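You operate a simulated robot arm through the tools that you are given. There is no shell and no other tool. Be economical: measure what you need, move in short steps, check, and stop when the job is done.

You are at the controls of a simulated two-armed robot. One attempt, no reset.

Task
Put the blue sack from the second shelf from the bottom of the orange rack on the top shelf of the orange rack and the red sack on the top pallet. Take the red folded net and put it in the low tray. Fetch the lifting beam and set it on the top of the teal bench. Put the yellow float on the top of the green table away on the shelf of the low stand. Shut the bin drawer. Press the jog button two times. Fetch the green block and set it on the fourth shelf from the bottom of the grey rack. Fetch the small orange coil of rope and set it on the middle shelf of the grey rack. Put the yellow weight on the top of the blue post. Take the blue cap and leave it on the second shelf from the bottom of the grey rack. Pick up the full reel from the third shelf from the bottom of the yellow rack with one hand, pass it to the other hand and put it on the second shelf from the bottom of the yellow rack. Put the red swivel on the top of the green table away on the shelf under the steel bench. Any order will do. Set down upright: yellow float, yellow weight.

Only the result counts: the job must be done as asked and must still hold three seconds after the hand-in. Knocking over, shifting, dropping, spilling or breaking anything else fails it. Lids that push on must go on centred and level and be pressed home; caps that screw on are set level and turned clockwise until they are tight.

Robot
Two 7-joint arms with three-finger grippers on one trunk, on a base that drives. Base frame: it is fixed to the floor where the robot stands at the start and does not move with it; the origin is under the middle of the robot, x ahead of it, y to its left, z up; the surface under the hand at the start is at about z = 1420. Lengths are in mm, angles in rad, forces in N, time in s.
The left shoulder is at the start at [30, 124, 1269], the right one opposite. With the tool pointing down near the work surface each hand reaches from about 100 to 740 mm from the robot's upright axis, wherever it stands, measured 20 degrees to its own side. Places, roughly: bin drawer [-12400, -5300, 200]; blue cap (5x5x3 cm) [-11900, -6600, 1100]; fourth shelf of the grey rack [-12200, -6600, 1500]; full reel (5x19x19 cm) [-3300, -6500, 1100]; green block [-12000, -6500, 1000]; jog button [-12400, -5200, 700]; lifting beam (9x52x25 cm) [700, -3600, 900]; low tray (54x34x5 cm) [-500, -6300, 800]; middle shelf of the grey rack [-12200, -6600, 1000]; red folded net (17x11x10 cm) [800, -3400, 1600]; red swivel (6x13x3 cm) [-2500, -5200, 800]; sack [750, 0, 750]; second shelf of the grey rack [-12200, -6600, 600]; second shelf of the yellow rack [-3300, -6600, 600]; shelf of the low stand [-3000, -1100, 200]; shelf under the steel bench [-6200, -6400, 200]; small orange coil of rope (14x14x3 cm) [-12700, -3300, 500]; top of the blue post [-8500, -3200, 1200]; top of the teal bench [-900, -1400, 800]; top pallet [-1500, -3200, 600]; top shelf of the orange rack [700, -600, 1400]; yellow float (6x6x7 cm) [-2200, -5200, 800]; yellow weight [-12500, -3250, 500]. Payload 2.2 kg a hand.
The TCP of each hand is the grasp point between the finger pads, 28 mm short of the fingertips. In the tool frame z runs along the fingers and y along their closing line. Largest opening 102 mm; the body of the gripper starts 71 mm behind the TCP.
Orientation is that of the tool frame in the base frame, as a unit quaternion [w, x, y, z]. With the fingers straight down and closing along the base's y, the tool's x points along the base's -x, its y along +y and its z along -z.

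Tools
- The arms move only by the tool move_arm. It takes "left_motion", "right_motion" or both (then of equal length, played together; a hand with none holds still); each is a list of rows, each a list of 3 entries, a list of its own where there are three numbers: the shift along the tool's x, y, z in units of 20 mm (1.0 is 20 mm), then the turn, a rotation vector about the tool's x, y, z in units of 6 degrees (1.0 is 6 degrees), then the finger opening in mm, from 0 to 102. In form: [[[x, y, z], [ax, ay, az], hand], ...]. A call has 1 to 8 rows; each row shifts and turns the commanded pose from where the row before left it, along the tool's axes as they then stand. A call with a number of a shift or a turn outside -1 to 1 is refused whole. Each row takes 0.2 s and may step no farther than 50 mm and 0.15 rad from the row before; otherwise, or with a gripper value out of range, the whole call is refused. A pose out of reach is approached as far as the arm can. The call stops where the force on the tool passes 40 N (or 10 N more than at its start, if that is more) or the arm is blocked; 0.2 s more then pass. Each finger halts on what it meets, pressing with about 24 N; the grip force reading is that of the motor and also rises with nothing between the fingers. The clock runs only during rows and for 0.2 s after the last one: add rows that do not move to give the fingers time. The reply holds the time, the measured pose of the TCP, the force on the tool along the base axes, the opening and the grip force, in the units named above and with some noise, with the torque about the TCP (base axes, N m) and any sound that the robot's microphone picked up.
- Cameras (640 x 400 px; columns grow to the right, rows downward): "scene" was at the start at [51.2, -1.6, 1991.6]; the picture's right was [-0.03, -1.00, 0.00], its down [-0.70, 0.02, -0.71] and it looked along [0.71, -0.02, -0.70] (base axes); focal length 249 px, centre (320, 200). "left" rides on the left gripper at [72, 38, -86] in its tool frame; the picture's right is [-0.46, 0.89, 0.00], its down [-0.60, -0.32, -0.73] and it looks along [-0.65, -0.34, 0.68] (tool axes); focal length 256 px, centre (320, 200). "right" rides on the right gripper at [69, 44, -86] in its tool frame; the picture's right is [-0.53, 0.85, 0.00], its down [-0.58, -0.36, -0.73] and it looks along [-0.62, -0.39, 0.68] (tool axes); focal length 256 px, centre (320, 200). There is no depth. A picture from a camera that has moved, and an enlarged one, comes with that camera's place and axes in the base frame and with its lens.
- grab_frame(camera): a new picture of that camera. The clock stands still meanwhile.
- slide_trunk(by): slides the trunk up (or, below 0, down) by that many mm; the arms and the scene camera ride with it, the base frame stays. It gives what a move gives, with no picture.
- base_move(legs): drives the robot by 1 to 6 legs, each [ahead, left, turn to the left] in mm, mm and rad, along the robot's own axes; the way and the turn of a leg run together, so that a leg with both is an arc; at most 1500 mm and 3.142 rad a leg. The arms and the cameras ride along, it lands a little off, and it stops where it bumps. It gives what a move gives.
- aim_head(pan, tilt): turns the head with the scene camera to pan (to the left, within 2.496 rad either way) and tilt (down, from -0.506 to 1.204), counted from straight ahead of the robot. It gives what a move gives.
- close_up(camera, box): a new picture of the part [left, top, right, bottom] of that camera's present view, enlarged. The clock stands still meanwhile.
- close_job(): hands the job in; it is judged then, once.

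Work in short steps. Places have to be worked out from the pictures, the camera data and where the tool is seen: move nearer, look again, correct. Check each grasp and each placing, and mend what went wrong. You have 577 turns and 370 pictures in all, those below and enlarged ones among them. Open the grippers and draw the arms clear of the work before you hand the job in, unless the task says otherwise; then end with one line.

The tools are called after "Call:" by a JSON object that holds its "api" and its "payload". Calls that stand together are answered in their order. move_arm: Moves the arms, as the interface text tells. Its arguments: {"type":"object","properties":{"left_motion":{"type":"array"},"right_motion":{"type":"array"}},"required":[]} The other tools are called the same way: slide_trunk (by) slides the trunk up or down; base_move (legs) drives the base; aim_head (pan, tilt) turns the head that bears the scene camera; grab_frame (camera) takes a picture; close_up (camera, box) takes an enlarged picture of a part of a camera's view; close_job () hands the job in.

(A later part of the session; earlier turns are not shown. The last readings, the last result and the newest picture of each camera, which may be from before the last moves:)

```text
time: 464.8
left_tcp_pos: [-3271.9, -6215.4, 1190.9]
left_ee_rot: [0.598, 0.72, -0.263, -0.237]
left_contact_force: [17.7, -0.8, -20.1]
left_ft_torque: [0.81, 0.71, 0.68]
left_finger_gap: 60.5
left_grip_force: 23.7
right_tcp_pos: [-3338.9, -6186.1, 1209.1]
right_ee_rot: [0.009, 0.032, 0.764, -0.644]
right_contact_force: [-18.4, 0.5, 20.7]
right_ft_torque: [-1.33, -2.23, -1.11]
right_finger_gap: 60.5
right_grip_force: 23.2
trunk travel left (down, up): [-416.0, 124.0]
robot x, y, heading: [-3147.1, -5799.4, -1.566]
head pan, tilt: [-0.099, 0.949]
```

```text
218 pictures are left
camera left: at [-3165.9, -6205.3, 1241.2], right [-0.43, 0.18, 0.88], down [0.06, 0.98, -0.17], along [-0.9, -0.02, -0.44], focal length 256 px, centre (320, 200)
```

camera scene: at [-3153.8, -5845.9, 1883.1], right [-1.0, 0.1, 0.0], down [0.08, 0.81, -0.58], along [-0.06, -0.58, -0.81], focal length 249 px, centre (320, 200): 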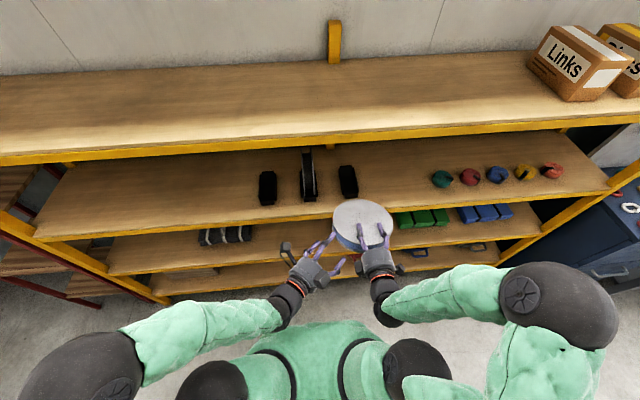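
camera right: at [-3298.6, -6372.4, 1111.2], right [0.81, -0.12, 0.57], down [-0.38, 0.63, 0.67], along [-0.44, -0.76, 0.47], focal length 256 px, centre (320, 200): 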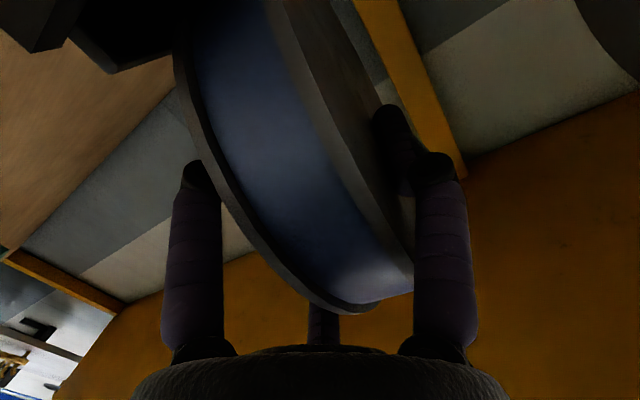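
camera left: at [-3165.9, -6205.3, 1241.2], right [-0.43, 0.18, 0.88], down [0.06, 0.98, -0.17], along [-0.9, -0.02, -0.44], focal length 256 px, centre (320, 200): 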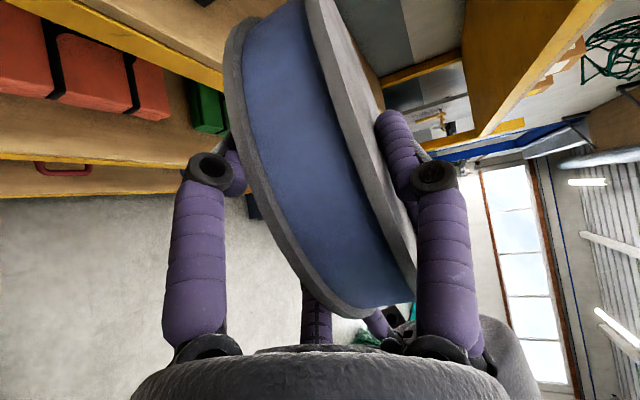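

Both hold the reel. Now open the right hand and withdraw it along its fingers.

Call:
{"api": "move_arm", "payload": {"right_motion": [[[0, 0, 0], [0, 0, 0], 100], [[0, 0, 0], [0, 0, 0], 100], [[0, 0, -1], [0, 0, 0], 100], [[0, 0, -1], [0, 0, 0], 100], [[0, 0, -1], [0, 0, 0], 100], [[0, 0, -1], [0, 0, 0], 100], [[0.5, 0, -1], [0, 0, 0], 100]]}}

Call:
{"api": "grab_frame", "payload": {"camera": "scene"}}

```text
time: 466.3
left_tcp_pos: [-3272.3, -6219.2, 1199.6]
left_ee_rot: [0.605, 0.714, -0.259, -0.239]
left_contact_force: [-1.8, -2.9, 1.1]
left_ft_torque: [0.57, 0.5, 0.23]
left_finger_gap: 64.8
left_grip_force: 23.4
right_tcp_pos: [-3378.5, -6157.9, 1250.4]
right_ee_rot: [-0.033, 0.023, 0.725, -0.687]
right_contact_force: [1.4, 2.3, -8.6]
right_ft_torque: [0.19, -0.11, 0.09]
right_finger_gap: 102.2
right_grip_force: 1.8
right hand out of reach, approached as far as the arm can: row 7
trunk travel left (down, up): [-416.0, 124.0]
robot x, y, heading: [-3143.6, -5803.1, -1.567]
head pan, tilt: [-0.099, 0.949]
stopped in row 7 (right hand): the arm was blocked; the commanded pose is now the measured one
```

```text
217 pictures are left
camera scene: at [-3152.8, -5844.1, 1883.1], right [-0.99, 0.1, 0.0], down [0.08, 0.81, -0.58], along [-0.06, -0.58, -0.81], focal length 249 px, centre (320, 200)
```

scene: 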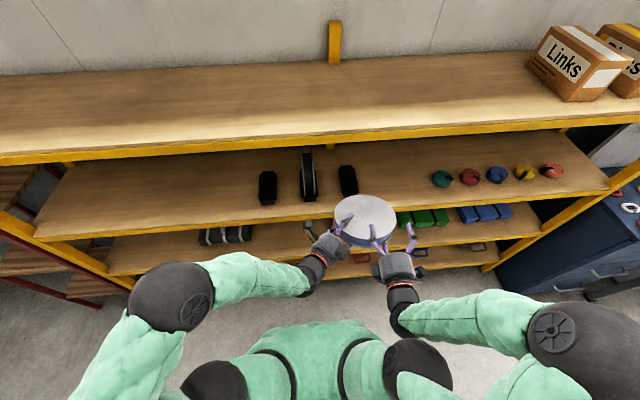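

The right hand is still under the disc and near its retract limit. Lower it 15 mm and slide it out sideways to the right.

Call:
{"api": "move_arm", "payload": {"right_motion": [[[0.3, 0.5, 0], [0, 0, 0], 102], [[0.8, 0.3, 0], [0, 0, 0], 102], [[1, 0, 0], [0, 0, 0], 102], [[1, 0, 0], [0, 0, 0], 102], [[1, 0, 0], [0, 0, 0], 102], [[1, 0, 0], [0, 0, 0], 102]]}}

Call:
{"api": "grab_frame", "payload": {"camera": "scene"}}

```text
time: 467.7
left_tcp_pos: [-3272.8, -6220.4, 1196.5]
left_ee_rot: [0.605, 0.714, -0.261, -0.238]
left_contact_force: [0.3, -0.2, -7.8]
left_ft_torque: [0.15, -0.46, 0.01]
left_finger_gap: 59.9
left_grip_force: 24.2
right_tcp_pos: [-3481.2, -6147.3, 1237.1]
right_ee_rot: [-0.033, 0.024, 0.724, -0.688]
right_contact_force: [-0.8, 0.7, -0.1]
right_ft_torque: [-0.01, -0.02, 0.02]
right_finger_gap: 102.1
right_grip_force: 0.0
trunk travel left (down, up): [-416.0, 124.0]
robot x, y, heading: [-3144.3, -5801.7, -1.572]
head pan, tilt: [-0.099, 0.949]
```

```text
216 pictures are left
camera scene: at [-3153.6, -5844.4, 1883.1], right [-0.99, 0.1, 0.0], down [0.08, 0.81, -0.58], along [-0.06, -0.58, -0.81], focal length 249 px, centre (320, 200)
```

scene: 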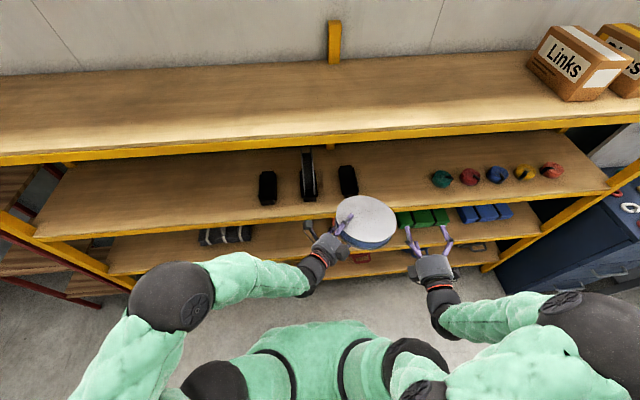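

Left holds the reel alone. Yaw the left hand back to straight ahead, then lower the trunk.

Call:
{"api": "move_arm", "payload": {"left_motion": [[[0.3, 0, -0.3], [-0.02, 0.98, -0.16], 40], [[0.3, 0, -0.3], [-0.02, 0.98, -0.16], 40], [[0.3, 0, -0.3], [-0.02, 0.98, -0.16], 40], [[0.3, 0, -0.3], [-0.02, 0.98, -0.16], 40], [[0.3, 0, 0], [-0.02, 0.98, -0.16], 40], [[0.3, 0, 0], [-0.02, 0.98, -0.16], 40], [[0.3, 0, 0], [-0.02, 0.98, -0.16], 40]]}}

Call:
{"api": "grab_frame", "payload": {"camera": "scene"}}

```text
time: 469.3
left_tcp_pos: [-3222.2, -6215.6, 1201.4]
left_ee_rot: [0.648, 0.762, 0.014, -0.008]
left_contact_force: [-0.5, 0.2, -6.8]
left_ft_torque: [0.39, -0.26, 0.02]
left_finger_gap: 60.1
left_grip_force: 23.7
right_tcp_pos: [-3481.1, -6147.6, 1235.9]
right_ee_rot: [-0.033, 0.023, 0.724, -0.689]
right_contact_force: [0.0, -0.1, 0.0]
right_ft_torque: [0.02, 0.03, -0.01]
right_finger_gap: 101.9
right_grip_force: 0.1
trunk travel left (down, up): [-416.0, 124.0]
robot x, y, heading: [-3143.6, -5802.8, -1.571]
head pan, tilt: [-0.099, 0.949]
```

```text
215 pictures are left
camera scene: at [-3153.7, -5844.6, 1883.1], right [-0.99, 0.1, 0.0], down [0.08, 0.81, -0.58], along [-0.06, -0.58, -0.81], focal length 249 px, centre (320, 200)
```

scene: 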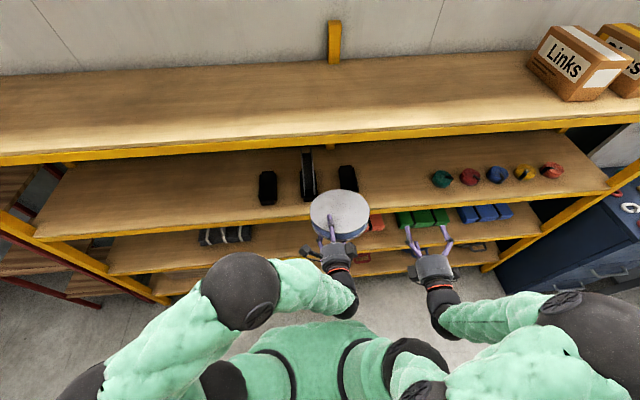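

Shift the left hand 160 mm to the left, then lower the trunk 400 mm.

Call:
{"api": "move_arm", "payload": {"left_motion": [[[1, 0, 0], [0, 0, 0], 40], [[1, 0, 0], [0, 0, 0], 40], [[1, 0, 0], [0, 0, 0], 40], [[1, 0, 0], [0, 0, 0], 40], [[1, 0, 0], [0, 0, 0], 40], [[1, 0, 0], [0, 0, 0], 40], [[1, 0, 0], [0, 0, 0], 40], [[1, 0, 0], [0, 0, 0], 40]]}}

Call:
{"api": "slide_trunk", "payload": {"by": -400}}

Call:
{"api": "aim_head", "payload": {"pan": 0.1, "tilt": 0.75}}

Call:
{"api": "grab_frame", "payload": {"camera": "scene"}}

```text
time: 471.1
left_tcp_pos: [-3060.6, -6215.1, 1197.0]
left_ee_rot: [0.649, 0.761, 0.012, -0.01]
left_contact_force: [0.0, -0.5, -6.8]
left_ft_torque: [0.41, -0.26, -0.04]
left_finger_gap: 59.9
left_grip_force: 24.3
right_tcp_pos: [-3479.2, -6148.0, 1237.9]
right_ee_rot: [-0.033, 0.023, 0.724, -0.688]
right_contact_force: [0.1, -0.4, 0.2]
right_ft_torque: [-0.01, 0.03, 0.01]
right_finger_gap: 101.9
right_grip_force: 0.1
trunk travel left (down, up): [-416.0, 124.0]
robot x, y, heading: [-3143.6, -5802.6, -1.572]
head pan, tilt: [-0.099, 0.949]
```

```text
time: 474.9
left_tcp_pos: [-3061.7, -6214.2, 796.1]
left_ee_rot: [0.648, 0.762, 0.012, -0.008]
left_contact_force: [-0.3, 0.2, -7.7]
left_ft_torque: [0.38, -0.25, -0.04]
left_finger_gap: 59.6
left_grip_force: 24.3
right_tcp_pos: [-3478.5, -6146.5, 837.1]
right_ee_rot: [-0.034, 0.023, 0.724, -0.688]
right_contact_force: [-1.4, 0.9, 0.1]
right_ft_torque: [0.01, 0.0, -0.01]
right_finger_gap: 101.7
right_grip_force: 0.1
trunk travel left (down, up): [-16.0, 524.0]
robot x, y, heading: [-3147.2, -5799.9, -1.576]
head pan, tilt: [-0.099, 0.949]
```

```text
time: 475.6
left_tcp_pos: [-3062.0, -6214.7, 795.9]
left_ee_rot: [0.648, 0.761, 0.011, -0.008]
left_contact_force: [0.2, -0.2, -7.6]
left_ft_torque: [0.38, -0.25, 0.02]
left_finger_gap: 60.1
left_grip_force: 23.7
right_tcp_pos: [-3479.4, -6147.6, 837.1]
right_ee_rot: [-0.033, 0.023, 0.725, -0.688]
right_contact_force: [0.1, -0.1, 0.1]
right_ft_torque: [-0.01, 0.02, 0.04]
right_finger_gap: 101.9
right_grip_force: 0.0
trunk travel left (down, up): [-16.0, 524.0]
robot x, y, heading: [-3147.3, -5800.7, -1.568]
head pan, tilt: [0.099, 0.75]
```

```text
214 pictures are left
camera scene: at [-3137.2, -5854.2, 1498.6], right [-1.0, -0.1, 0.0], down [-0.07, 0.68, -0.73], along [0.07, -0.73, -0.68], focal length 249 px, centre (320, 200)
```

scene: 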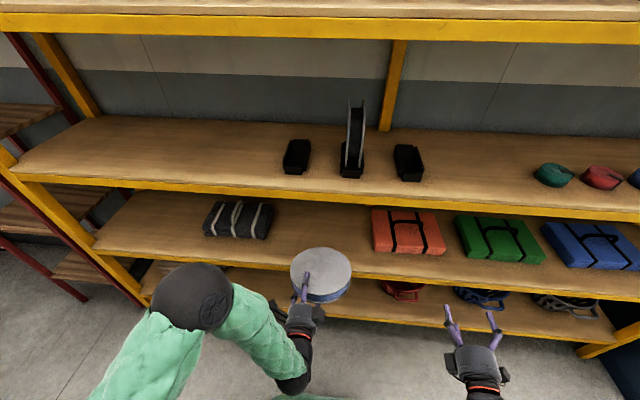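

Free slot between the black bag and the red folder, centre x≈-3075. Lower the hand to ≈695, then extend into the shelf.

Call:
{"api": "move_arm", "payload": {"left_motion": [[[0.2, -0.98, 0.16], [0, 0, 0], 40], [[0.2, -0.98, 0.16], [0, 0, 0], 40], [[0.2, -0.98, 0.16], [0, 0, 0], 40], [[0.2, -0.98, 0.16], [0, 0, 0], 40], [[0.2, -0.98, 0.16], [0, 0, 0], 40]]}}

Call:
{"api": "move_arm", "payload": {"left_motion": [[[0, 0.16, 0.98], [0, 0, 0], 40], [[0, 0.16, 0.98], [0, 0, 0], 40], [[0, 0.16, 0.98], [0, 0, 0], 40], [[0, 0.16, 0.98], [0, 0, 0], 40], [[0, 0.16, 0.98], [0, 0, 0], 40], [[0, 0.16, 0.98], [0, 0, 0], 40], [[0, 0.16, 0.98], [0, 0, 0], 40], [[0, 0.16, 0.98], [0, 0, 0], 40]]}}

Call:
{"api": "grab_frame", "payload": {"camera": "scene"}}

```text
time: 476.9
left_tcp_pos: [-3045.0, -6215.3, 695.7]
left_ee_rot: [0.648, 0.761, 0.012, -0.008]
left_contact_force: [-0.2, -0.3, -6.8]
left_ft_torque: [0.34, -0.24, -0.02]
left_finger_gap: 59.7
left_grip_force: 24.2
right_tcp_pos: [-3479.4, -6148.5, 837.1]
right_ee_rot: [-0.033, 0.022, 0.725, -0.688]
right_contact_force: [0.2, -0.2, 0.5]
right_ft_torque: [0.02, 0.03, 0.0]
right_finger_gap: 101.7
right_grip_force: 0.1
trunk travel left (down, up): [-16.0, 524.0]
robot x, y, heading: [-3147.1, -5801.9, -1.574]
head pan, tilt: [0.099, 0.75]
```

```text
time: 478.6
left_tcp_pos: [-3044.0, -6374.0, 695.9]
left_ee_rot: [0.647, 0.762, 0.012, -0.009]
left_contact_force: [0.6, 0.4, -7.9]
left_ft_torque: [0.41, -0.28, -0.02]
left_finger_gap: 60.1
left_grip_force: 23.9
right_tcp_pos: [-3481.1, -6147.8, 837.6]
right_ee_rot: [-0.033, 0.023, 0.725, -0.688]
right_contact_force: [0.9, 0.6, 0.0]
right_ft_torque: [-0.02, 0.0, -0.02]
right_finger_gap: 101.8
right_grip_force: 0.1
trunk travel left (down, up): [-16.0, 524.0]
robot x, y, heading: [-3150.2, -5801.6, -1.575]
head pan, tilt: [0.099, 0.75]
```

```text
213 pictures are left
camera scene: at [-3137.1, -5854.5, 1498.6], right [-1.0, -0.1, 0.0], down [-0.07, 0.68, -0.73], along [0.07, -0.73, -0.68], focal length 249 px, centre (320, 200)
```

scene: 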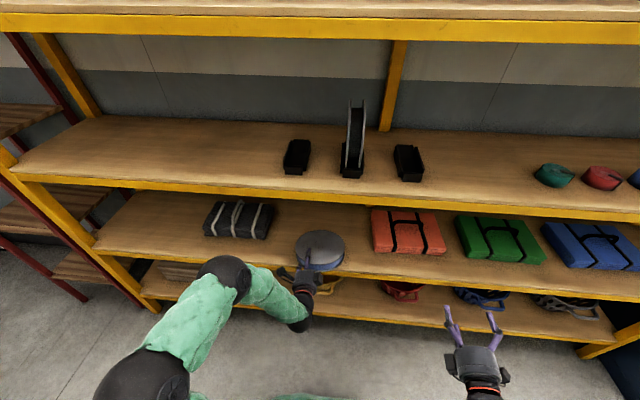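

Extend 80 mm more, level the disc by pitching up 9°, then lower.

Call:
{"api": "move_arm", "payload": {"left_motion": [[[0, 0.16, 0.98], [0, 0, 0], 40], [[0, 0.16, 0.98], [0, 0, 0], 40], [[0, 0.16, 0.98], [0, 0, 0], 40], [[0, 0.16, 0.98], [0, 0, 0], 40], [[0, 0, 0], [-0.75, 0, 0], 40], [[0, 0, 0], [-0.75, 0, 0], 40], [[0, -0.8, 0], [0, 0, 0], 40]]}}

Call:
{"api": "move_arm", "payload": {"left_motion": [[[0, -0.5, 0], [0, 0, 0], 40], [[0, -0.3, 0], [0, 0, 0], 40], [[0, -0.3, 0], [0, 0, 0], 40], [[0, -0.3, 0], [0, 0, 0], 40]]}}

Call:
{"api": "grab_frame", "payload": {"camera": "left"}}

```text
time: 480.3
left_tcp_pos: [-3043.5, -6454.9, 693.9]
left_ee_rot: [0.714, 0.7, 0.012, -0.006]
left_contact_force: [0.0, 14.1, 21.0]
left_ft_torque: [3.25, -0.22, -0.06]
left_finger_gap: 59.8
left_grip_force: 24.2
right_tcp_pos: [-3479.9, -6145.9, 838.1]
right_ee_rot: [-0.032, 0.022, 0.724, -0.689]
right_contact_force: [0.2, 0.7, 0.4]
right_ft_torque: [-0.04, 0.05, -0.01]
right_finger_gap: 102.2
right_grip_force: 0.1
trunk travel left (down, up): [-16.0, 524.0]
robot x, y, heading: [-3145.3, -5801.8, -1.572]
head pan, tilt: [0.099, 0.75]
stopped in row 7 (left hand): the force on the tool passed its limit at 42 N (the readings are from after the stop); the commanded pose is now the measured one
```

```text
time: 480.6
left_tcp_pos: [-3043.5, -6456.2, 693.7]
left_ee_rot: [0.717, 0.697, 0.012, -0.006]
left_contact_force: [-0.1, 12.8, 19.3]
left_ft_torque: [3.09, -0.29, -0.05]
left_finger_gap: 60.2
left_grip_force: 24.5
right_tcp_pos: [-3480.1, -6145.4, 838.0]
right_ee_rot: [-0.032, 0.021, 0.724, -0.688]
right_contact_force: [0.1, -0.3, 0.5]
right_ft_torque: [0.01, 0.04, -0.03]
right_finger_gap: 101.7
right_grip_force: 0.1
trunk travel left (down, up): [-16.0, 524.0]
robot x, y, heading: [-3146.3, -5797.4, -1.568]
head pan, tilt: [0.099, 0.75]
stopped in row 1 (left hand): the force on the tool passed its limit at 49 N (the readings are from after the stop); the commanded pose is now the measured one
```

```text
212 pictures are left
camera left: at [-2972.6, -6367.7, 727.7], right [-0.44, 0.02, 0.9], down [-0.62, 0.72, -0.32], along [-0.65, -0.7, -0.3], focal length 256 px, centre (320, 200)
```

left: 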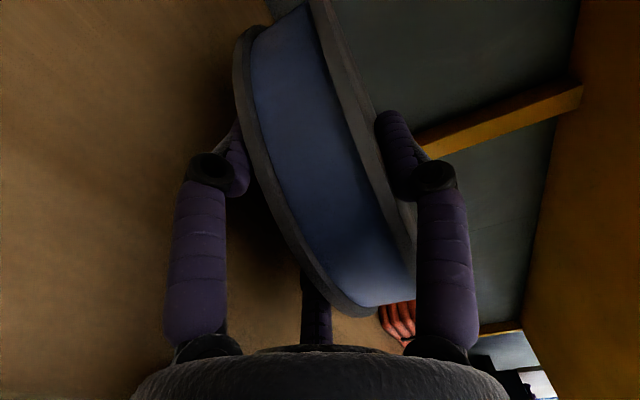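

The wrist touches the shelf's front edge. I back off 58 mm so only the fingers are over the shelf, then lower the levelled disc.

Call:
{"api": "move_arm", "payload": {"left_motion": [[[0, 0.3, 0], [0, 0, 0], 40], [[0, 0, -1], [0, 0, 0], 40], [[0, 0, -1], [0, 0, 0], 40], [[0, 0, -0.9], [0, 0, 0], 40], [[0, -0.7, 0], [0, 0, 0], 40], [[0, -0.7, 0], [0, 0, 0], 40]]}}

Call:
{"api": "move_arm", "payload": {"left_motion": [[[0, -0.3, 0], [0, 0, 0], 40], [[0, -0.3, 0], [0, 0, 0], 40], [[0, -0.3, 0], [0, 0, 0], 40], [[0, -0.3, 0], [0, 0, 0], 40]]}}

Call:
{"api": "grab_frame", "payload": {"camera": "left"}}

```text
time: 482.0
left_tcp_pos: [-3043.9, -6398.9, 679.9]
left_ee_rot: [0.724, 0.689, 0.011, -0.004]
left_contact_force: [-1.8, 23.8, 24.5]
left_ft_torque: [1.77, -1.38, 0.93]
left_finger_gap: 60.1
left_grip_force: 24.1
right_tcp_pos: [-3479.3, -6143.0, 839.4]
right_ee_rot: [-0.033, 0.021, 0.724, -0.689]
right_contact_force: [0.0, 0.4, -0.6]
right_ft_torque: [0.02, -0.02, -0.02]
right_finger_gap: 102.1
right_grip_force: 0.0
trunk travel left (down, up): [-16.0, 524.0]
robot x, y, heading: [-3145.5, -5802.2, -1.57]
head pan, tilt: [0.099, 0.75]
stopped in row 6 (left hand): the force on the tool passed its limit at 46 N (the readings are from after the stop); the commanded pose is now the measured one
```

```text
time: 482.3
left_tcp_pos: [-3046.1, -6398.8, 681.0]
left_ee_rot: [0.725, 0.688, 0.01, -0.002]
left_contact_force: [-1.8, 18.4, 19.7]
left_ft_torque: [1.49, -1.26, 0.74]
left_finger_gap: 59.8
left_grip_force: 24.0
right_tcp_pos: [-3479.8, -6144.2, 837.7]
right_ee_rot: [-0.032, 0.021, 0.723, -0.69]
right_contact_force: [0.7, 0.5, -0.6]
right_ft_torque: [0.02, 0.0, 0.01]
right_finger_gap: 102.1
right_grip_force: 0.0
trunk travel left (down, up): [-16.0, 524.0]
robot x, y, heading: [-3142.1, -5802.5, -1.57]
head pan, tilt: [0.099, 0.75]
stopped in row 1 (left hand): the force on the tool passed its limit at 51 N (the readings are from after the stop); the commanded pose is now the measured one
```

```text
211 pictures are left
camera left: at [-2974.0, -6309.6, 711.3], right [-0.45, 0.04, 0.89], down [-0.62, 0.71, -0.34], along [-0.65, -0.71, -0.29], focal length 256 px, centre (320, 200)
```

left: 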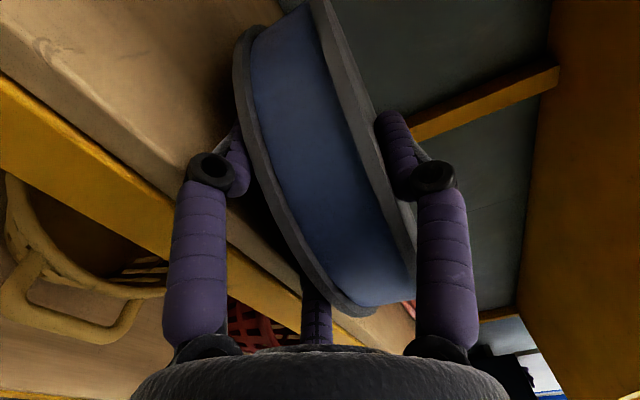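

The finger knuckles touch the shelf edge (shelf 2 top is at z≈624, front y≈-6388). Back off another 34 mm, pitch the disc level, and lower.

Call:
{"api": "move_arm", "payload": {"left_motion": [[[0, 0.4, 0], [0, 0, 0], 40], [[0, 0, -0.9], [0, 0, 0], 40], [[0, 0, -0.8], [-0.7, 0, 0], 40], [[0, 0, 0], [-0.7, 0, 0], 40], [[0, -0.5, 0], [0, 0, 0], 40], [[0, -0.3, 0], [0, 0, 0], 40], [[0, -0.3, 0], [0, 0, 0], 40]]}}

Call:
{"api": "grab_frame", "payload": {"camera": "left"}}

```text
time: 483.8
left_tcp_pos: [-3043.3, -6368.6, 674.9]
left_ee_rot: [0.78, 0.625, 0.011, 0.0]
left_contact_force: [-0.5, 12.2, 17.3]
left_ft_torque: [0.51, -0.96, 0.51]
left_finger_gap: 59.8
left_grip_force: 23.6
right_tcp_pos: [-3480.2, -6143.7, 837.3]
right_ee_rot: [-0.031, 0.021, 0.723, -0.69]
right_contact_force: [0.4, 0.3, -0.3]
right_ft_torque: [-0.01, 0.03, -0.05]
right_finger_gap: 102.1
right_grip_force: 0.1
trunk travel left (down, up): [-16.0, 524.0]
robot x, y, heading: [-3145.4, -5800.1, -1.569]
head pan, tilt: [0.099, 0.75]
stopped in row 7 (left hand): the force on the tool passed its limit at 46 N (the readings are from after the stop); the commanded pose is now the measured one
```

```text
210 pictures are left
camera left: at [-2974.2, -6276.2, 692.4], right [-0.45, 0.19, 0.87], down [-0.62, 0.64, -0.46], along [-0.64, -0.75, -0.17], focal length 256 px, centre (320, 200)
```

left: 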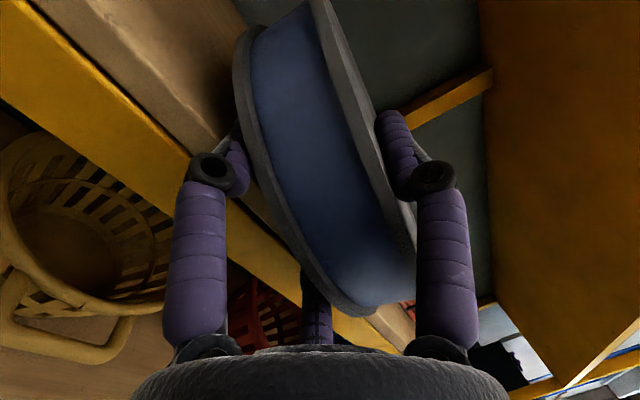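

Better: rest the far rim deeper inside. Raise, go forward 85 mm, pitch down so the disc is nose-down ~12°, lower to contact.

Call:
{"api": "move_arm", "payload": {"left_motion": [[[0, 0.9, 0], [0, 0, 0], 40], [[0, 0.4, 0], [0.8, 0, 0], 40], [[0, 0, 1], [0.8, 0, 0], 40], [[0, 0, 1], [0.6, 0, 0], 40], [[0, 0, 1], [0, 0, 0], 40], [[0, 0, 1], [0, 0, 0], 40], [[0, 0, 0.4], [0, 0, 0], 40]]}}

Call:
{"api": "grab_frame", "payload": {"camera": "left"}}

```text
time: 485.4
left_tcp_pos: [-3041.2, -6453.2, 699.2]
left_ee_rot: [0.7, 0.714, 0.011, -0.002]
left_contact_force: [-0.4, -0.8, -7.9]
left_ft_torque: [0.37, -0.25, 0.02]
left_finger_gap: 59.9
left_grip_force: 24.0
right_tcp_pos: [-3478.7, -6145.5, 838.0]
right_ee_rot: [-0.033, 0.023, 0.724, -0.689]
right_contact_force: [0.5, -1.3, 0.1]
right_ft_torque: [0.01, -0.01, -0.03]
right_finger_gap: 102.1
right_grip_force: 0.0
trunk travel left (down, up): [-16.0, 524.0]
robot x, y, heading: [-3143.2, -5797.5, -1.574]
head pan, tilt: [0.099, 0.75]
```

```text
209 pictures are left
camera left: at [-2971.7, -6366.6, 737.9], right [-0.45, -0.02, 0.89], down [-0.62, 0.73, -0.29], along [-0.65, -0.68, -0.34], focal length 256 px, centre (320, 200)
```

left: 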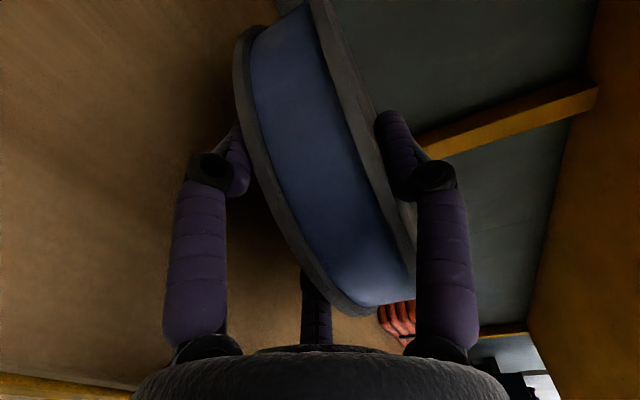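

Call:
{"api": "move_arm", "payload": {"left_motion": [[[0, 0, 0], [0.3, 0, 0], 40], [[0, -0.15, 0], [0, 0, 0], 40], [[0, -0.15, 0], [0, 0, 0], 40], [[0, -0.15, 0], [0, 0, 0], 40], [[0, -0.15, 0], [0, 0, 0], 40]]}}

```text
time: 486.6
left_tcp_pos: [-3042.2, -6452.7, 686.7]
left_ee_rot: [0.689, 0.725, 0.011, -0.001]
left_contact_force: [-0.2, 0.1, -7.6]
left_ft_torque: [0.41, -0.25, -0.01]
left_finger_gap: 59.8
left_grip_force: 24.0
right_tcp_pos: [-3478.4, -6146.2, 837.4]
right_ee_rot: [-0.033, 0.022, 0.725, -0.688]
right_contact_force: [-0.5, 0.4, -0.1]
right_ft_torque: [0.01, -0.01, 0.02]
right_finger_gap: 102.2
right_grip_force: 0.1
trunk travel left (down, up): [-16.0, 524.0]
robot x, y, heading: [-3149.2, -5798.3, -1.571]
head pan, tilt: [0.099, 0.75]
```

Call:
{"api": "move_arm", "payload": {"left_motion": [[[0, -0.15, 0], [0, 0, 0], 40], [[0, -0.15, 0], [0, 0, 0], 40], [[0, -0.15, 0], [0, 0, 0], 40], [[0, -0.15, 0], [0, 0, 0], 40], [[0, -0.15, 0], [0, 0, 0], 40]]}}

```text
time: 487.8
left_tcp_pos: [-3042.0, -6453.3, 679.0]
left_ee_rot: [0.694, 0.72, 0.01, -0.001]
left_contact_force: [-0.1, 7.8, 18.3]
left_ft_torque: [1.44, -1.19, 0.35]
left_finger_gap: 60.1
left_grip_force: 24.5
right_tcp_pos: [-3479.5, -6144.3, 837.4]
right_ee_rot: [-0.033, 0.021, 0.724, -0.689]
right_contact_force: [-0.1, -0.5, -0.5]
right_ft_torque: [0.0, -0.01, 0.01]
right_finger_gap: 101.9
right_grip_force: 0.1
trunk travel left (down, up): [-16.0, 524.0]
robot x, y, heading: [-3142.0, -5798.4, -1.569]
head pan, tilt: [0.099, 0.75]
```

In contact low. Open the left hand slowly while easing up, and look.

Call:
{"api": "move_arm", "payload": {"left_motion": [[[0, 0.2, 0], [0, 0, 0], 62], [[0, 0, 0], [0, 0, 0], 68], [[0, 0, 0], [0, 0, 0], 74], [[0, 0, 0], [0, 0, 0], 80], [[0, 0, 0], [0, 0, 0], 86]]}}

Call:
{"api": "grab_frame", "payload": {"camera": "left"}}

```text
time: 489.0
left_tcp_pos: [-3042.9, -6451.8, 681.5]
left_ee_rot: [0.692, 0.722, 0.009, -0.001]
left_contact_force: [-7.4, -5.9, 24.1]
left_ft_torque: [1.0, -1.22, -0.28]
left_finger_gap: 72.4
left_grip_force: 0.2
right_tcp_pos: [-3480.0, -6144.6, 838.1]
right_ee_rot: [-0.032, 0.023, 0.724, -0.689]
right_contact_force: [0.6, -1.1, 0.1]
right_ft_torque: [0.0, -0.03, -0.01]
right_finger_gap: 102.0
right_grip_force: 0.0
trunk travel left (down, up): [-16.0, 524.0]
robot x, y, heading: [-3142.3, -5801.5, -1.571]
head pan, tilt: [0.099, 0.75]
```

```text
208 pictures are left
camera left: at [-2973.0, -6366.8, 721.4], right [-0.45, -0.04, 0.89], down [-0.62, 0.74, -0.28], along [-0.65, -0.67, -0.36], focal length 256 px, centre (320, 200)
```

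left: 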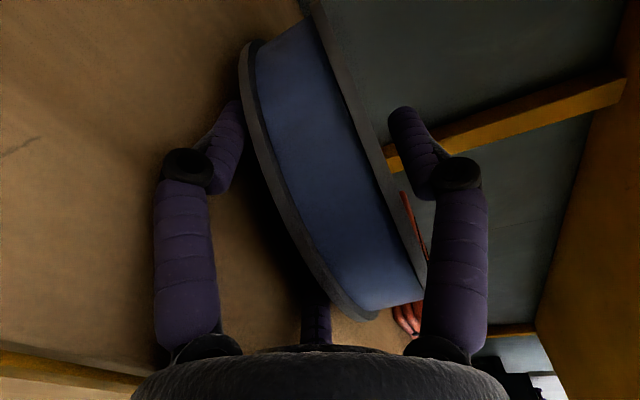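

The lower finger is on the shelf with the disc just above it. Open further while raising the palm, then pull straight back.

Call:
{"api": "move_arm", "payload": {"left_motion": [[[0, 0.3, 0], [0, 0, 0], 86], [[0, 0.3, 0], [0, 0, 0], 96], [[0, 0, 0], [0, 0, 0], 100], [[0, 0, -0.5], [0, 0, 0], 100], [[0, 0, -1], [0, 0, 0], 100], [[0, 0, -1], [0, 0, 0], 100], [[0, 0, -1], [0, 0, 0], 100]]}}

Call:
{"api": "grab_frame", "payload": {"camera": "left"}}

Call:
{"api": "close_up", "payload": {"camera": "scene", "box": [190, 180, 410, 300]}}

```text
time: 490.6
left_tcp_pos: [-3043.4, -6381.8, 691.3]
left_ee_rot: [0.689, 0.725, 0.011, -0.002]
left_contact_force: [0.6, 0.4, -5.5]
left_ft_torque: [0.09, -0.28, 0.0]
left_finger_gap: 101.4
left_grip_force: 1.6
right_tcp_pos: [-3479.3, -6145.9, 836.5]
right_ee_rot: [-0.033, 0.021, 0.725, -0.688]
right_contact_force: [0.1, 0.4, 0.5]
right_ft_torque: [0.01, 0.0, 0.01]
right_finger_gap: 102.2
right_grip_force: 0.1
trunk travel left (down, up): [-16.0, 524.0]
robot x, y, heading: [-3142.1, -5804.8, -1.57]
head pan, tilt: [0.099, 0.75]
```

```text
207 pictures are left
camera left: at [-2972.6, -6296.8, 733.5], right [-0.45, -0.05, 0.89], down [-0.62, 0.74, -0.27], along [-0.65, -0.67, -0.36], focal length 256 px, centre (320, 200)
```

left: 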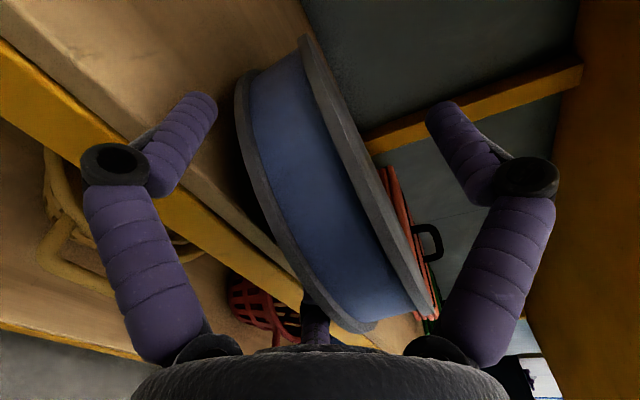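

```text
2.91 times, centred on (300, 240) of scene
camera zoom: at [-3137.1, -5852.0, 1498.6], right [-0.99, -0.1, 0.0], down [-0.07, 0.68, -0.73], along [0.07, -0.73, -0.68], focal length 724 px, centre (378, 84)
```

zoom: 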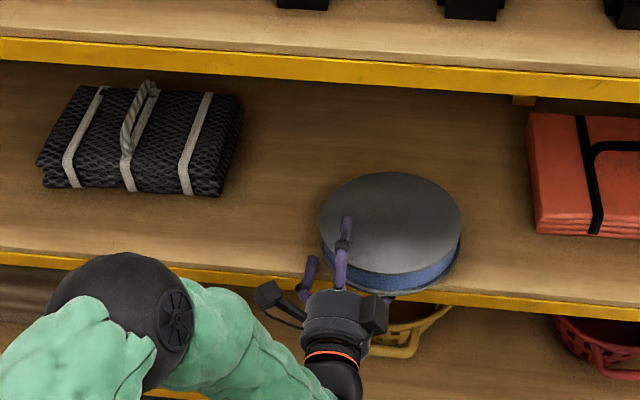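

The disc slides with the finger. I pull back 34 mm until the fingertip is off the shelf edge (disc's centre stays well inside), then lower the finger away and later push the disc in.

Call:
{"api": "move_arm", "payload": {"left_motion": [[[0, 0, -0.9], [0, 0, 0], 100], [[0, 0, -0.8], [0, 0, 0], 100], [[0, -0.5, 0], [0, 0, 0], 100], [[0, -0.7, 0], [0, 0, 0], 100]]}}

Call:
{"api": "close_up", "payload": {"camera": "scene", "box": [190, 180, 410, 300]}}

Call:
{"api": "grab_frame", "payload": {"camera": "left"}}

```text
time: 491.6
left_tcp_pos: [-3043.3, -6346.1, 670.4]
left_ee_rot: [0.69, 0.724, 0.011, -0.003]
left_contact_force: [-0.8, 1.1, -3.6]
left_ft_torque: [-0.17, -0.16, -0.05]
left_finger_gap: 101.4
left_grip_force: 1.0
right_tcp_pos: [-3479.8, -6145.4, 837.4]
right_ee_rot: [-0.033, 0.022, 0.724, -0.689]
right_contact_force: [-0.6, -0.7, -0.9]
right_ft_torque: [-0.04, 0.02, -0.04]
right_finger_gap: 102.3
right_grip_force: 0.1
trunk travel left (down, up): [-16.0, 524.0]
robot x, y, heading: [-3145.3, -5799.2, -1.568]
head pan, tilt: [0.099, 0.75]
```

```text
2.91 times, centred on (300, 240) of scene
camera zoom: at [-3137.1, -5852.0, 1498.6], right [-0.99, -0.1, 0.0], down [-0.07, 0.68, -0.73], along [0.07, -0.73, -0.68], focal length 724 px, centre (378, 84)
```

zoom: 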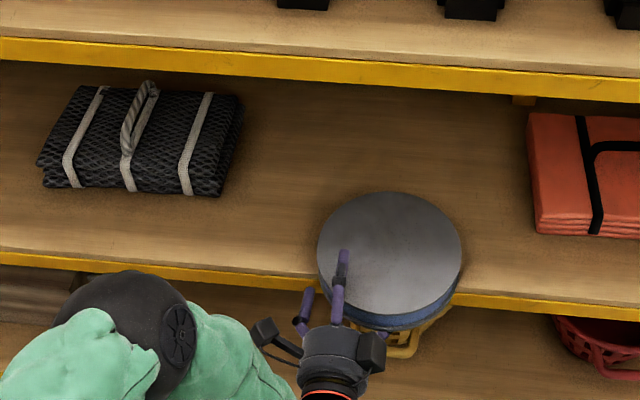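

```text
204 pictures are left
camera left: at [-2973.4, -6262.2, 711.6], right [-0.45, -0.05, 0.89], down [-0.62, 0.74, -0.27], along [-0.65, -0.67, -0.36], focal length 256 px, centre (320, 200)
```

left: 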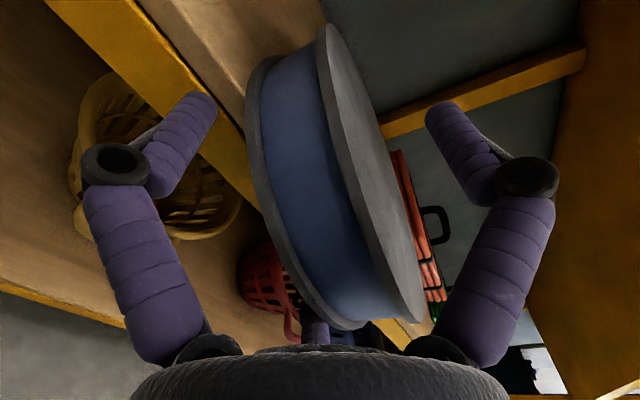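

Call:
{"api": "move_arm", "payload": {"left_motion": [[[0, -0.3, 0], [0, 0, 0], 100], [[0, -0.3, 0], [0, 0, 0], 100], [[0, -0.3, 0], [0, 0, 0], 100], [[0, 0, 0], [0, 0, 0], 100]]}}

Call:
{"api": "grab_frame", "payload": {"camera": "left"}}

```text
time: 492.6
left_tcp_pos: [-3044.1, -6347.4, 653.3]
left_ee_rot: [0.69, 0.724, 0.01, -0.002]
left_contact_force: [0.2, -0.3, 0.5]
left_ft_torque: [0.01, -0.02, 0.01]
left_finger_gap: 100.0
left_grip_force: 0.1
right_tcp_pos: [-3479.6, -6145.2, 837.5]
right_ee_rot: [-0.033, 0.021, 0.725, -0.688]
right_contact_force: [0.0, 0.5, -0.1]
right_ft_torque: [0.0, -0.02, -0.02]
right_finger_gap: 101.9
right_grip_force: 0.0
trunk travel left (down, up): [-16.0, 524.0]
robot x, y, heading: [-3143.1, -5800.3, -1.569]
head pan, tilt: [0.099, 0.75]
```

```text
203 pictures are left
camera left: at [-2973.8, -6261.2, 693.4], right [-0.45, -0.05, 0.89], down [-0.62, 0.74, -0.27], along [-0.65, -0.67, -0.36], focal length 256 px, centre (320, 200)
```

left: 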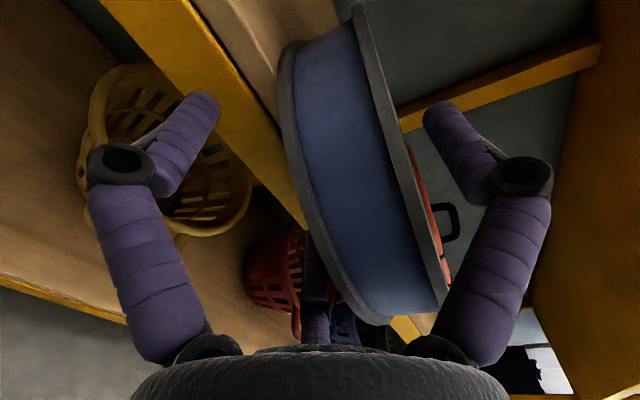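

The reel lies free on the shelf with a slight overhang. Withdraw, close the fingers, centre on the reel, and push it in.

Call:
{"api": "move_arm", "payload": {"left_motion": [[[0, 0, -1], [0, 0, 0], 100], [[0, 0, -1], [0, 0, 0], 100], [[0, 0, -1], [0, 0, 0], 100], [[0, 0, -1], [0, 0, 0], 60], [[0, 0, -0.5], [0, 0, 0], 20], [[-0.9, 0, 0], [0, 0, 0], 0], [[-0.9, 0.1, 0], [0, 0, 0], 0], [[-0.9, 0, 0], [0, 0, 0], 0]]}}

Call:
{"api": "grab_frame", "payload": {"camera": "left"}}

Call:
{"api": "close_up", "payload": {"camera": "scene", "box": [190, 180, 410, 300]}}

```text
time: 494.4
left_tcp_pos: [-3098.8, -6256.8, 660.1]
left_ee_rot: [0.69, 0.723, 0.01, -0.003]
left_contact_force: [0.9, -0.5, 0.4]
left_ft_torque: [0.01, 0.04, 0.01]
left_finger_gap: 2.1
left_grip_force: 24.0
right_tcp_pos: [-3479.5, -6145.0, 836.5]
right_ee_rot: [-0.032, 0.021, 0.725, -0.688]
right_contact_force: [0.2, 1.4, -0.6]
right_ft_torque: [-0.01, 0.04, -0.01]
right_finger_gap: 102.0
right_grip_force: 0.0
trunk travel left (down, up): [-16.0, 524.0]
robot x, y, heading: [-3144.5, -5798.0, -1.565]
head pan, tilt: [0.099, 0.75]
```

```text
202 pictures are left
camera left: at [-3028.7, -6171.8, 700.1], right [-0.45, -0.05, 0.89], down [-0.62, 0.74, -0.27], along [-0.65, -0.67, -0.36], focal length 256 px, centre (320, 200)
```

left: 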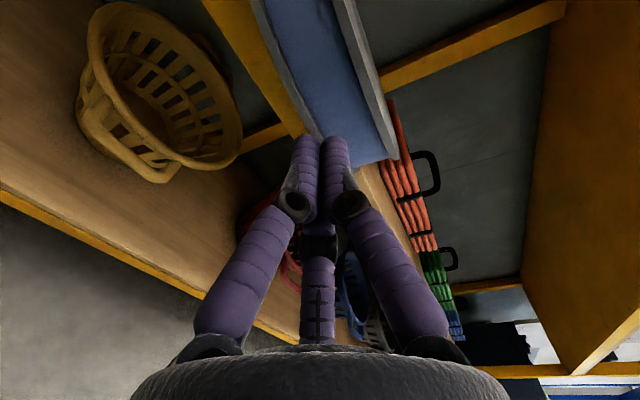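

```text
2.91 times, centred on (300, 240) of scene
camera zoom: at [-3137.2, -5851.7, 1498.7], right [-0.99, -0.1, 0.0], down [-0.07, 0.68, -0.73], along [0.07, -0.73, -0.68], focal length 724 px, centre (378, 84)
```

zoom: 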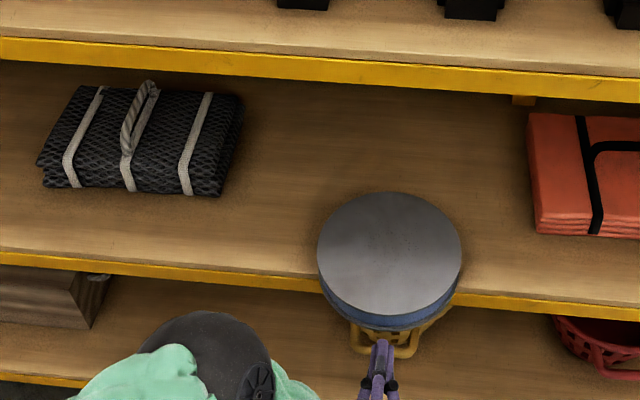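

Align 12 mm right and push: advance 120 mm.

Call:
{"api": "move_arm", "payload": {"left_motion": [[[-0.6, 0, 0.5], [0, 0, 0], 0], [[0, 0, 1], [0, 0, 0], 0], [[0, 0, 1], [0, 0, 0], 0], [[0, 0, 1], [0, 0, 0], 0], [[0, 0, 0.8], [0, 0, 0], 0], [[0, 0, 0.8], [0, 0, 0], 0], [[0, 0, 0.8], [0, 0, 0], 0]]}}

Call:
{"api": "close_up", "payload": {"camera": "scene", "box": [190, 180, 410, 300]}}

```text
time: 495.8
left_tcp_pos: [-3110.8, -6352.0, 654.3]
left_ee_rot: [0.69, 0.724, 0.01, -0.004]
left_contact_force: [2.9, 10.0, 5.9]
left_ft_torque: [-0.12, 0.04, -0.1]
left_finger_gap: 2.1
left_grip_force: 24.0
right_tcp_pos: [-3479.2, -6143.7, 838.9]
right_ee_rot: [-0.032, 0.022, 0.724, -0.689]
right_contact_force: [-0.1, -0.4, 0.2]
right_ft_torque: [0.01, 0.0, 0.0]
right_finger_gap: 101.9
right_grip_force: 0.1
trunk travel left (down, up): [-16.0, 524.0]
robot x, y, heading: [-3142.3, -5799.9, -1.571]
head pan, tilt: [0.099, 0.75]
stopped in row 7 (left hand): the force on the tool passed its limit at 55 N (the readings are from after the stop); the commanded pose is now the measured one
```

```text
2.91 times, centred on (300, 240) of scene
camera zoom: at [-3137.1, -5850.5, 1498.8], right [-0.99, -0.1, 0.0], down [-0.07, 0.68, -0.73], along [0.07, -0.73, -0.68], focal length 724 px, centre (378, 84)
```

zoom: 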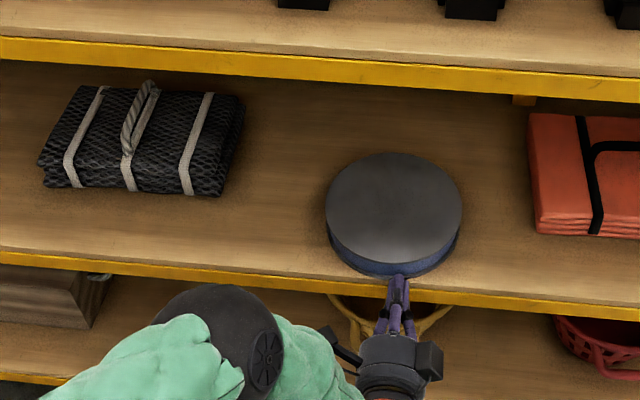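

Reel is on shelf 2. Withdraw, raise, and drive west to turn around toward the green table.

Call:
{"api": "move_arm", "payload": {"left_motion": [[[0, 0, -1], [0, 0, 0], 10], [[0, 0, -1], [0, 0, 0], 20], [[0, 0, -1], [0, 0, 0], 40], [[0, 0, -1], [0, 0, 0], 60], [[0, 0, -1], [0, 0, 0], 60], [[0.5, 0, -0.5], [0, 0, 0], 60], [[1, 0, 0], [0, 0, 0], 60], [[1, 0, 0], [0, 0, 0], 60]]}}

Call:
{"api": "slide_trunk", "payload": {"by": 400}}

Call:
{"api": "base_move", "payload": {"legs": [[0, -800, 0], [0, 0, 3.14]]}}

Call:
{"api": "aim_head", "payload": {"pan": -0.6, "tilt": 0.5}}

Call:
{"api": "grab_frame", "payload": {"camera": "scene"}}

```text
time: 497.6
left_tcp_pos: [-3061.5, -6241.3, 658.0]
left_ee_rot: [0.69, 0.724, 0.009, -0.003]
left_contact_force: [0.0, 0.5, -1.0]
left_ft_torque: [0.01, -0.04, -0.02]
left_finger_gap: 60.1
left_grip_force: 0.1
right_tcp_pos: [-3479.3, -6145.8, 837.4]
right_ee_rot: [-0.032, 0.021, 0.724, -0.688]
right_contact_force: [0.1, 0.1, 0.6]
right_ft_torque: [0.0, 0.0, -0.01]
right_finger_gap: 102.0
right_grip_force: 0.1
trunk travel left (down, up): [-16.0, 524.0]
robot x, y, heading: [-3146.2, -5802.0, -1.572]
head pan, tilt: [0.099, 0.75]
```

```text
time: 501.4
left_tcp_pos: [-3060.9, -6241.1, 1058.2]
left_ee_rot: [0.69, 0.724, 0.009, -0.003]
left_contact_force: [-0.6, 0.4, -0.2]
left_ft_torque: [0.0, 0.0, -0.02]
left_finger_gap: 59.8
left_grip_force: 0.0
right_tcp_pos: [-3479.1, -6145.0, 1236.5]
right_ee_rot: [-0.032, 0.022, 0.724, -0.689]
right_contact_force: [-0.2, -0.2, -0.7]
right_ft_torque: [-0.01, -0.02, 0.02]
right_finger_gap: 102.1
right_grip_force: 0.0
trunk travel left (down, up): [-416.0, 124.0]
robot x, y, heading: [-3142.6, -5799.1, -1.569]
head pan, tilt: [0.099, 0.75]
```

```text
time: 513.1
left_tcp_pos: [-4039.0, -5364.9, 1058.5]
left_ee_rot: [-0.01, -0.023, 0.724, 0.69]
left_contact_force: [-0.1, 0.2, 0.1]
left_ft_torque: [-0.04, 0.02, 0.0]
left_finger_gap: 60.3
left_grip_force: 0.1
right_tcp_pos: [-3618.6, -5443.9, 1237.0]
right_ee_rot: [-0.688, 0.725, -0.007, 0.019]
right_contact_force: [-0.2, 0.2, 0.9]
right_ft_torque: [0.0, 0.02, -0.02]
right_finger_gap: 101.8
right_grip_force: 0.0
trunk travel left (down, up): [-416.0, 124.0]
robot x, y, heading: [-3940.0, -5802.9, 1.613]
head pan, tilt: [0.099, 0.75]
```

```text
time: 514.2
left_tcp_pos: [-4039.5, -5365.1, 1058.7]
left_ee_rot: [-0.011, -0.024, 0.724, 0.689]
left_contact_force: [0.4, 1.0, 0.0]
left_ft_torque: [0.01, -0.02, 0.03]
left_finger_gap: 60.0
left_grip_force: 0.1
right_tcp_pos: [-3618.9, -5446.1, 1237.6]
right_ee_rot: [-0.688, 0.725, -0.007, 0.018]
right_contact_force: [0.3, 0.0, -0.4]
right_ft_torque: [0.01, 0.01, 0.01]
right_finger_gap: 101.9
right_grip_force: 0.1
trunk travel left (down, up): [-416.0, 124.0]
robot x, y, heading: [-3938.9, -5804.8, 1.613]
head pan, tilt: [-0.6, 0.499]
```

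```text
199 pictures are left
camera scene: at [-3891.0, -5755.5, 1920.6], right [0.85, -0.53, 0.0], down [-0.25, -0.41, -0.88], along [0.47, 0.74, -0.48], focal length 249 px, centre (320, 200)
```

scene: 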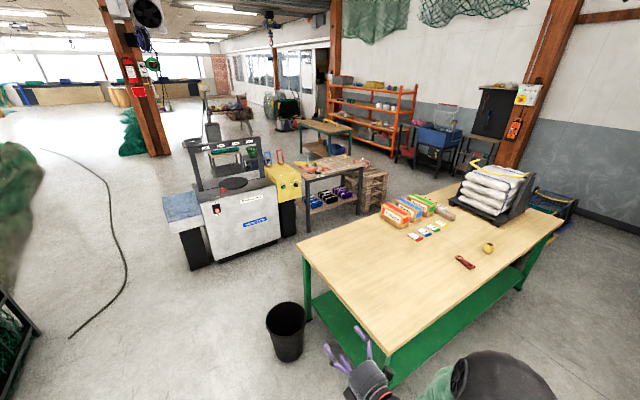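

Swivel ≈(-2450,-5223), float ≈(-2174,-5233). Convert both hands to tool-down, closing sideways: undo the rolls, then pitch down.

Call:
{"api": "move_arm", "payload": {"left_motion": [[[0, 0, 0], [0, 0, -1], 80], [[0, 0, 0], [0, 0, -1], 80], [[0, 0, 0], [0, 0, -1], 80], [[0, 0, 0], [0, 0, -1], 80], [[0, 0, 0], [0, 0, -1], 80], [[0, 0, 0], [0, 0, -1], 80], [[0, 0, 0], [0, 0, -1], 80], [[0, 0, 0], [0, 0, -1], 80]], "right_motion": [[[0, 0, 0], [0, 0, 1], 80], [[0, 0, 0], [0, 0, 1], 80], [[0, 0, 0], [0, 0, 1], 80], [[0, 0, 0], [0, 0, 1], 80], [[0, 0, 0], [0, 0, 1], 80], [[0, 0, 0], [0, 0, 1], 80], [[0, 0, 0], [0, 0, 1], 80], [[0, 0, 0], [0, 0, 1], 80]]}}

Call:
{"api": "move_arm", "payload": {"left_motion": [[[0, 0, 0], [0, 0, -1], 80], [[0, 0, 0], [0, 0, -1], 80], [[0, 0, 0], [0, 0, -1], 80], [[0, 0, 0], [0, 0, -1], 80], [[0, 0, 0], [0, 0, -1], 80], [[0, 0, 0], [0, 0, -1], 80], [[0, 0, 0], [0, 0, -1], 80]], "right_motion": [[[0, 0, 0], [0, 0, 1], 80], [[0, 0, 0], [0, 0, 1], 80], [[0, 0, 0], [0, 0, 1], 80], [[0, 0, 0], [0, 0, 1], 80], [[0, 0, 0], [0, 0, 1], 80], [[0, 0, 0], [0, 0, 1], 80], [[0, 0, 0], [0, 0, 1], 80]]}}

Call:
{"api": "move_arm", "payload": {"left_motion": [[[0, 0, 0], [0, 1, 0], 80], [[0, 0, 0], [0, 1, 0], 80], [[0, 0, 0], [0, 1, 0], 80], [[0, 0, 0], [0, 1, 0], 80], [[0, 0, 0], [0, 1, 0], 80], [[0, 0, 0], [0, 1, 0], 80], [[0, 0, 0], [0, 1, 0], 80], [[0, 0, 0], [0, 1, 0], 80]], "right_motion": [[[0, 0, 0], [0, 1, 0], 80], [[0, 0, 0], [0, 1, 0], 80], [[0, 0, 0], [0, 1, 0], 80], [[0, 0, 0], [0, 1, 0], 80], [[0, 0, 0], [0, 1, 0], 80], [[0, 0, 0], [0, 1, 0], 80], [[0, 0, 0], [0, 1, 0], 80], [[0, 0, 0], [0, 1, 0], 80]]}}

Call:
{"api": "move_arm", "payload": {"left_motion": [[[0, 0, 0], [0, 1, 0], 80], [[0, 0, 0], [0, 1, 0], 80], [[0, 0, 0], [0, 1, 0], 80], [[0, 0, 0], [0, 1, 0], 80], [[0, 0, 0], [0, 1, 0], 80]], "right_motion": [[[0, 0, 0], [0, 1, 0], 80], [[0, 0, 0], [0, 1, 0], 80], [[0, 0, 0], [0, 1, 0], 80], [[0, 0, 0], [0, 1, 0], 80], [[0, 0, 0], [0, 1, 0], 80]]}}

```text
time: 516.0
left_tcp_pos: [-4039.1, -5365.4, 1058.8]
left_ee_rot: [0.271, -0.317, 0.651, 0.634]
left_contact_force: [0.0, -0.9, 0.4]
left_ft_torque: [0.02, 0.01, -0.02]
left_finger_gap: 80.3
left_grip_force: 0.2
right_tcp_pos: [-3618.8, -5445.4, 1237.7]
right_ee_rot: [-0.637, 0.658, -0.302, -0.263]
right_contact_force: [-0.3, -0.6, -0.4]
right_ft_torque: [-0.01, -0.02, -0.01]
right_finger_gap: 79.8
right_grip_force: 0.1
trunk travel left (down, up): [-416.0, 124.0]
robot x, y, heading: [-3938.5, -5798.7, 1.609]
head pan, tilt: [-0.6, 0.499]
```

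```text
time: 517.6
left_tcp_pos: [-4039.3, -5365.5, 1058.7]
left_ee_rot: [-0.48, 0.529, -0.494, -0.495]
left_contact_force: [0.0, -0.8, -0.4]
left_ft_torque: [-0.03, 0.0, -0.03]
left_finger_gap: 79.9
left_grip_force: 0.1
right_tcp_pos: [-3619.1, -5445.3, 1238.4]
right_ee_rot: [0.5, -0.507, 0.518, 0.475]
right_contact_force: [0.4, 0.2, 1.0]
right_ft_torque: [0.01, 0.02, -0.02]
right_finger_gap: 80.0
right_grip_force: 0.1
trunk travel left (down, up): [-416.0, 124.0]
robot x, y, heading: [-3939.4, -5802.2, 1.61]
head pan, tilt: [-0.6, 0.499]
```

```text
time: 519.4
left_tcp_pos: [-4038.9, -5365.3, 1057.4]
left_ee_rot: [-0.236, 0.685, -0.648, -0.236]
left_contact_force: [0.5, 0.0, -0.7]
left_ft_torque: [0.0, 0.02, -0.02]
left_finger_gap: 80.0
left_grip_force: 0.0
right_tcp_pos: [-3618.5, -5444.7, 1236.5]
right_ee_rot: [0.246, -0.656, 0.677, 0.226]
right_contact_force: [-0.2, -0.2, 0.2]
right_ft_torque: [0.0, -0.04, -0.02]
right_finger_gap: 79.8
right_grip_force: 0.0
trunk travel left (down, up): [-416.0, 124.0]
robot x, y, heading: [-3935.6, -5805.0, 1.614]
head pan, tilt: [-0.6, 0.499]
```

```text
time: 520.6
left_tcp_pos: [-4039.3, -5363.7, 1058.1]
left_ee_rot: [-0.061, 0.722, -0.687, -0.051]
left_contact_force: [-0.3, 0.6, 0.9]
left_ft_torque: [0.0, 0.0, -0.03]
left_finger_gap: 80.2
left_grip_force: 0.1
right_tcp_pos: [-3617.8, -5442.7, 1237.4]
right_ee_rot: [0.063, -0.692, 0.718, 0.048]
right_contact_force: [-0.6, 0.6, -0.6]
right_ft_torque: [0.01, -0.03, -0.01]
right_finger_gap: 79.8
right_grip_force: 0.0
trunk travel left (down, up): [-416.0, 124.0]
robot x, y, heading: [-3937.2, -5797.4, 1.61]
head pan, tilt: [-0.6, 0.499]
```

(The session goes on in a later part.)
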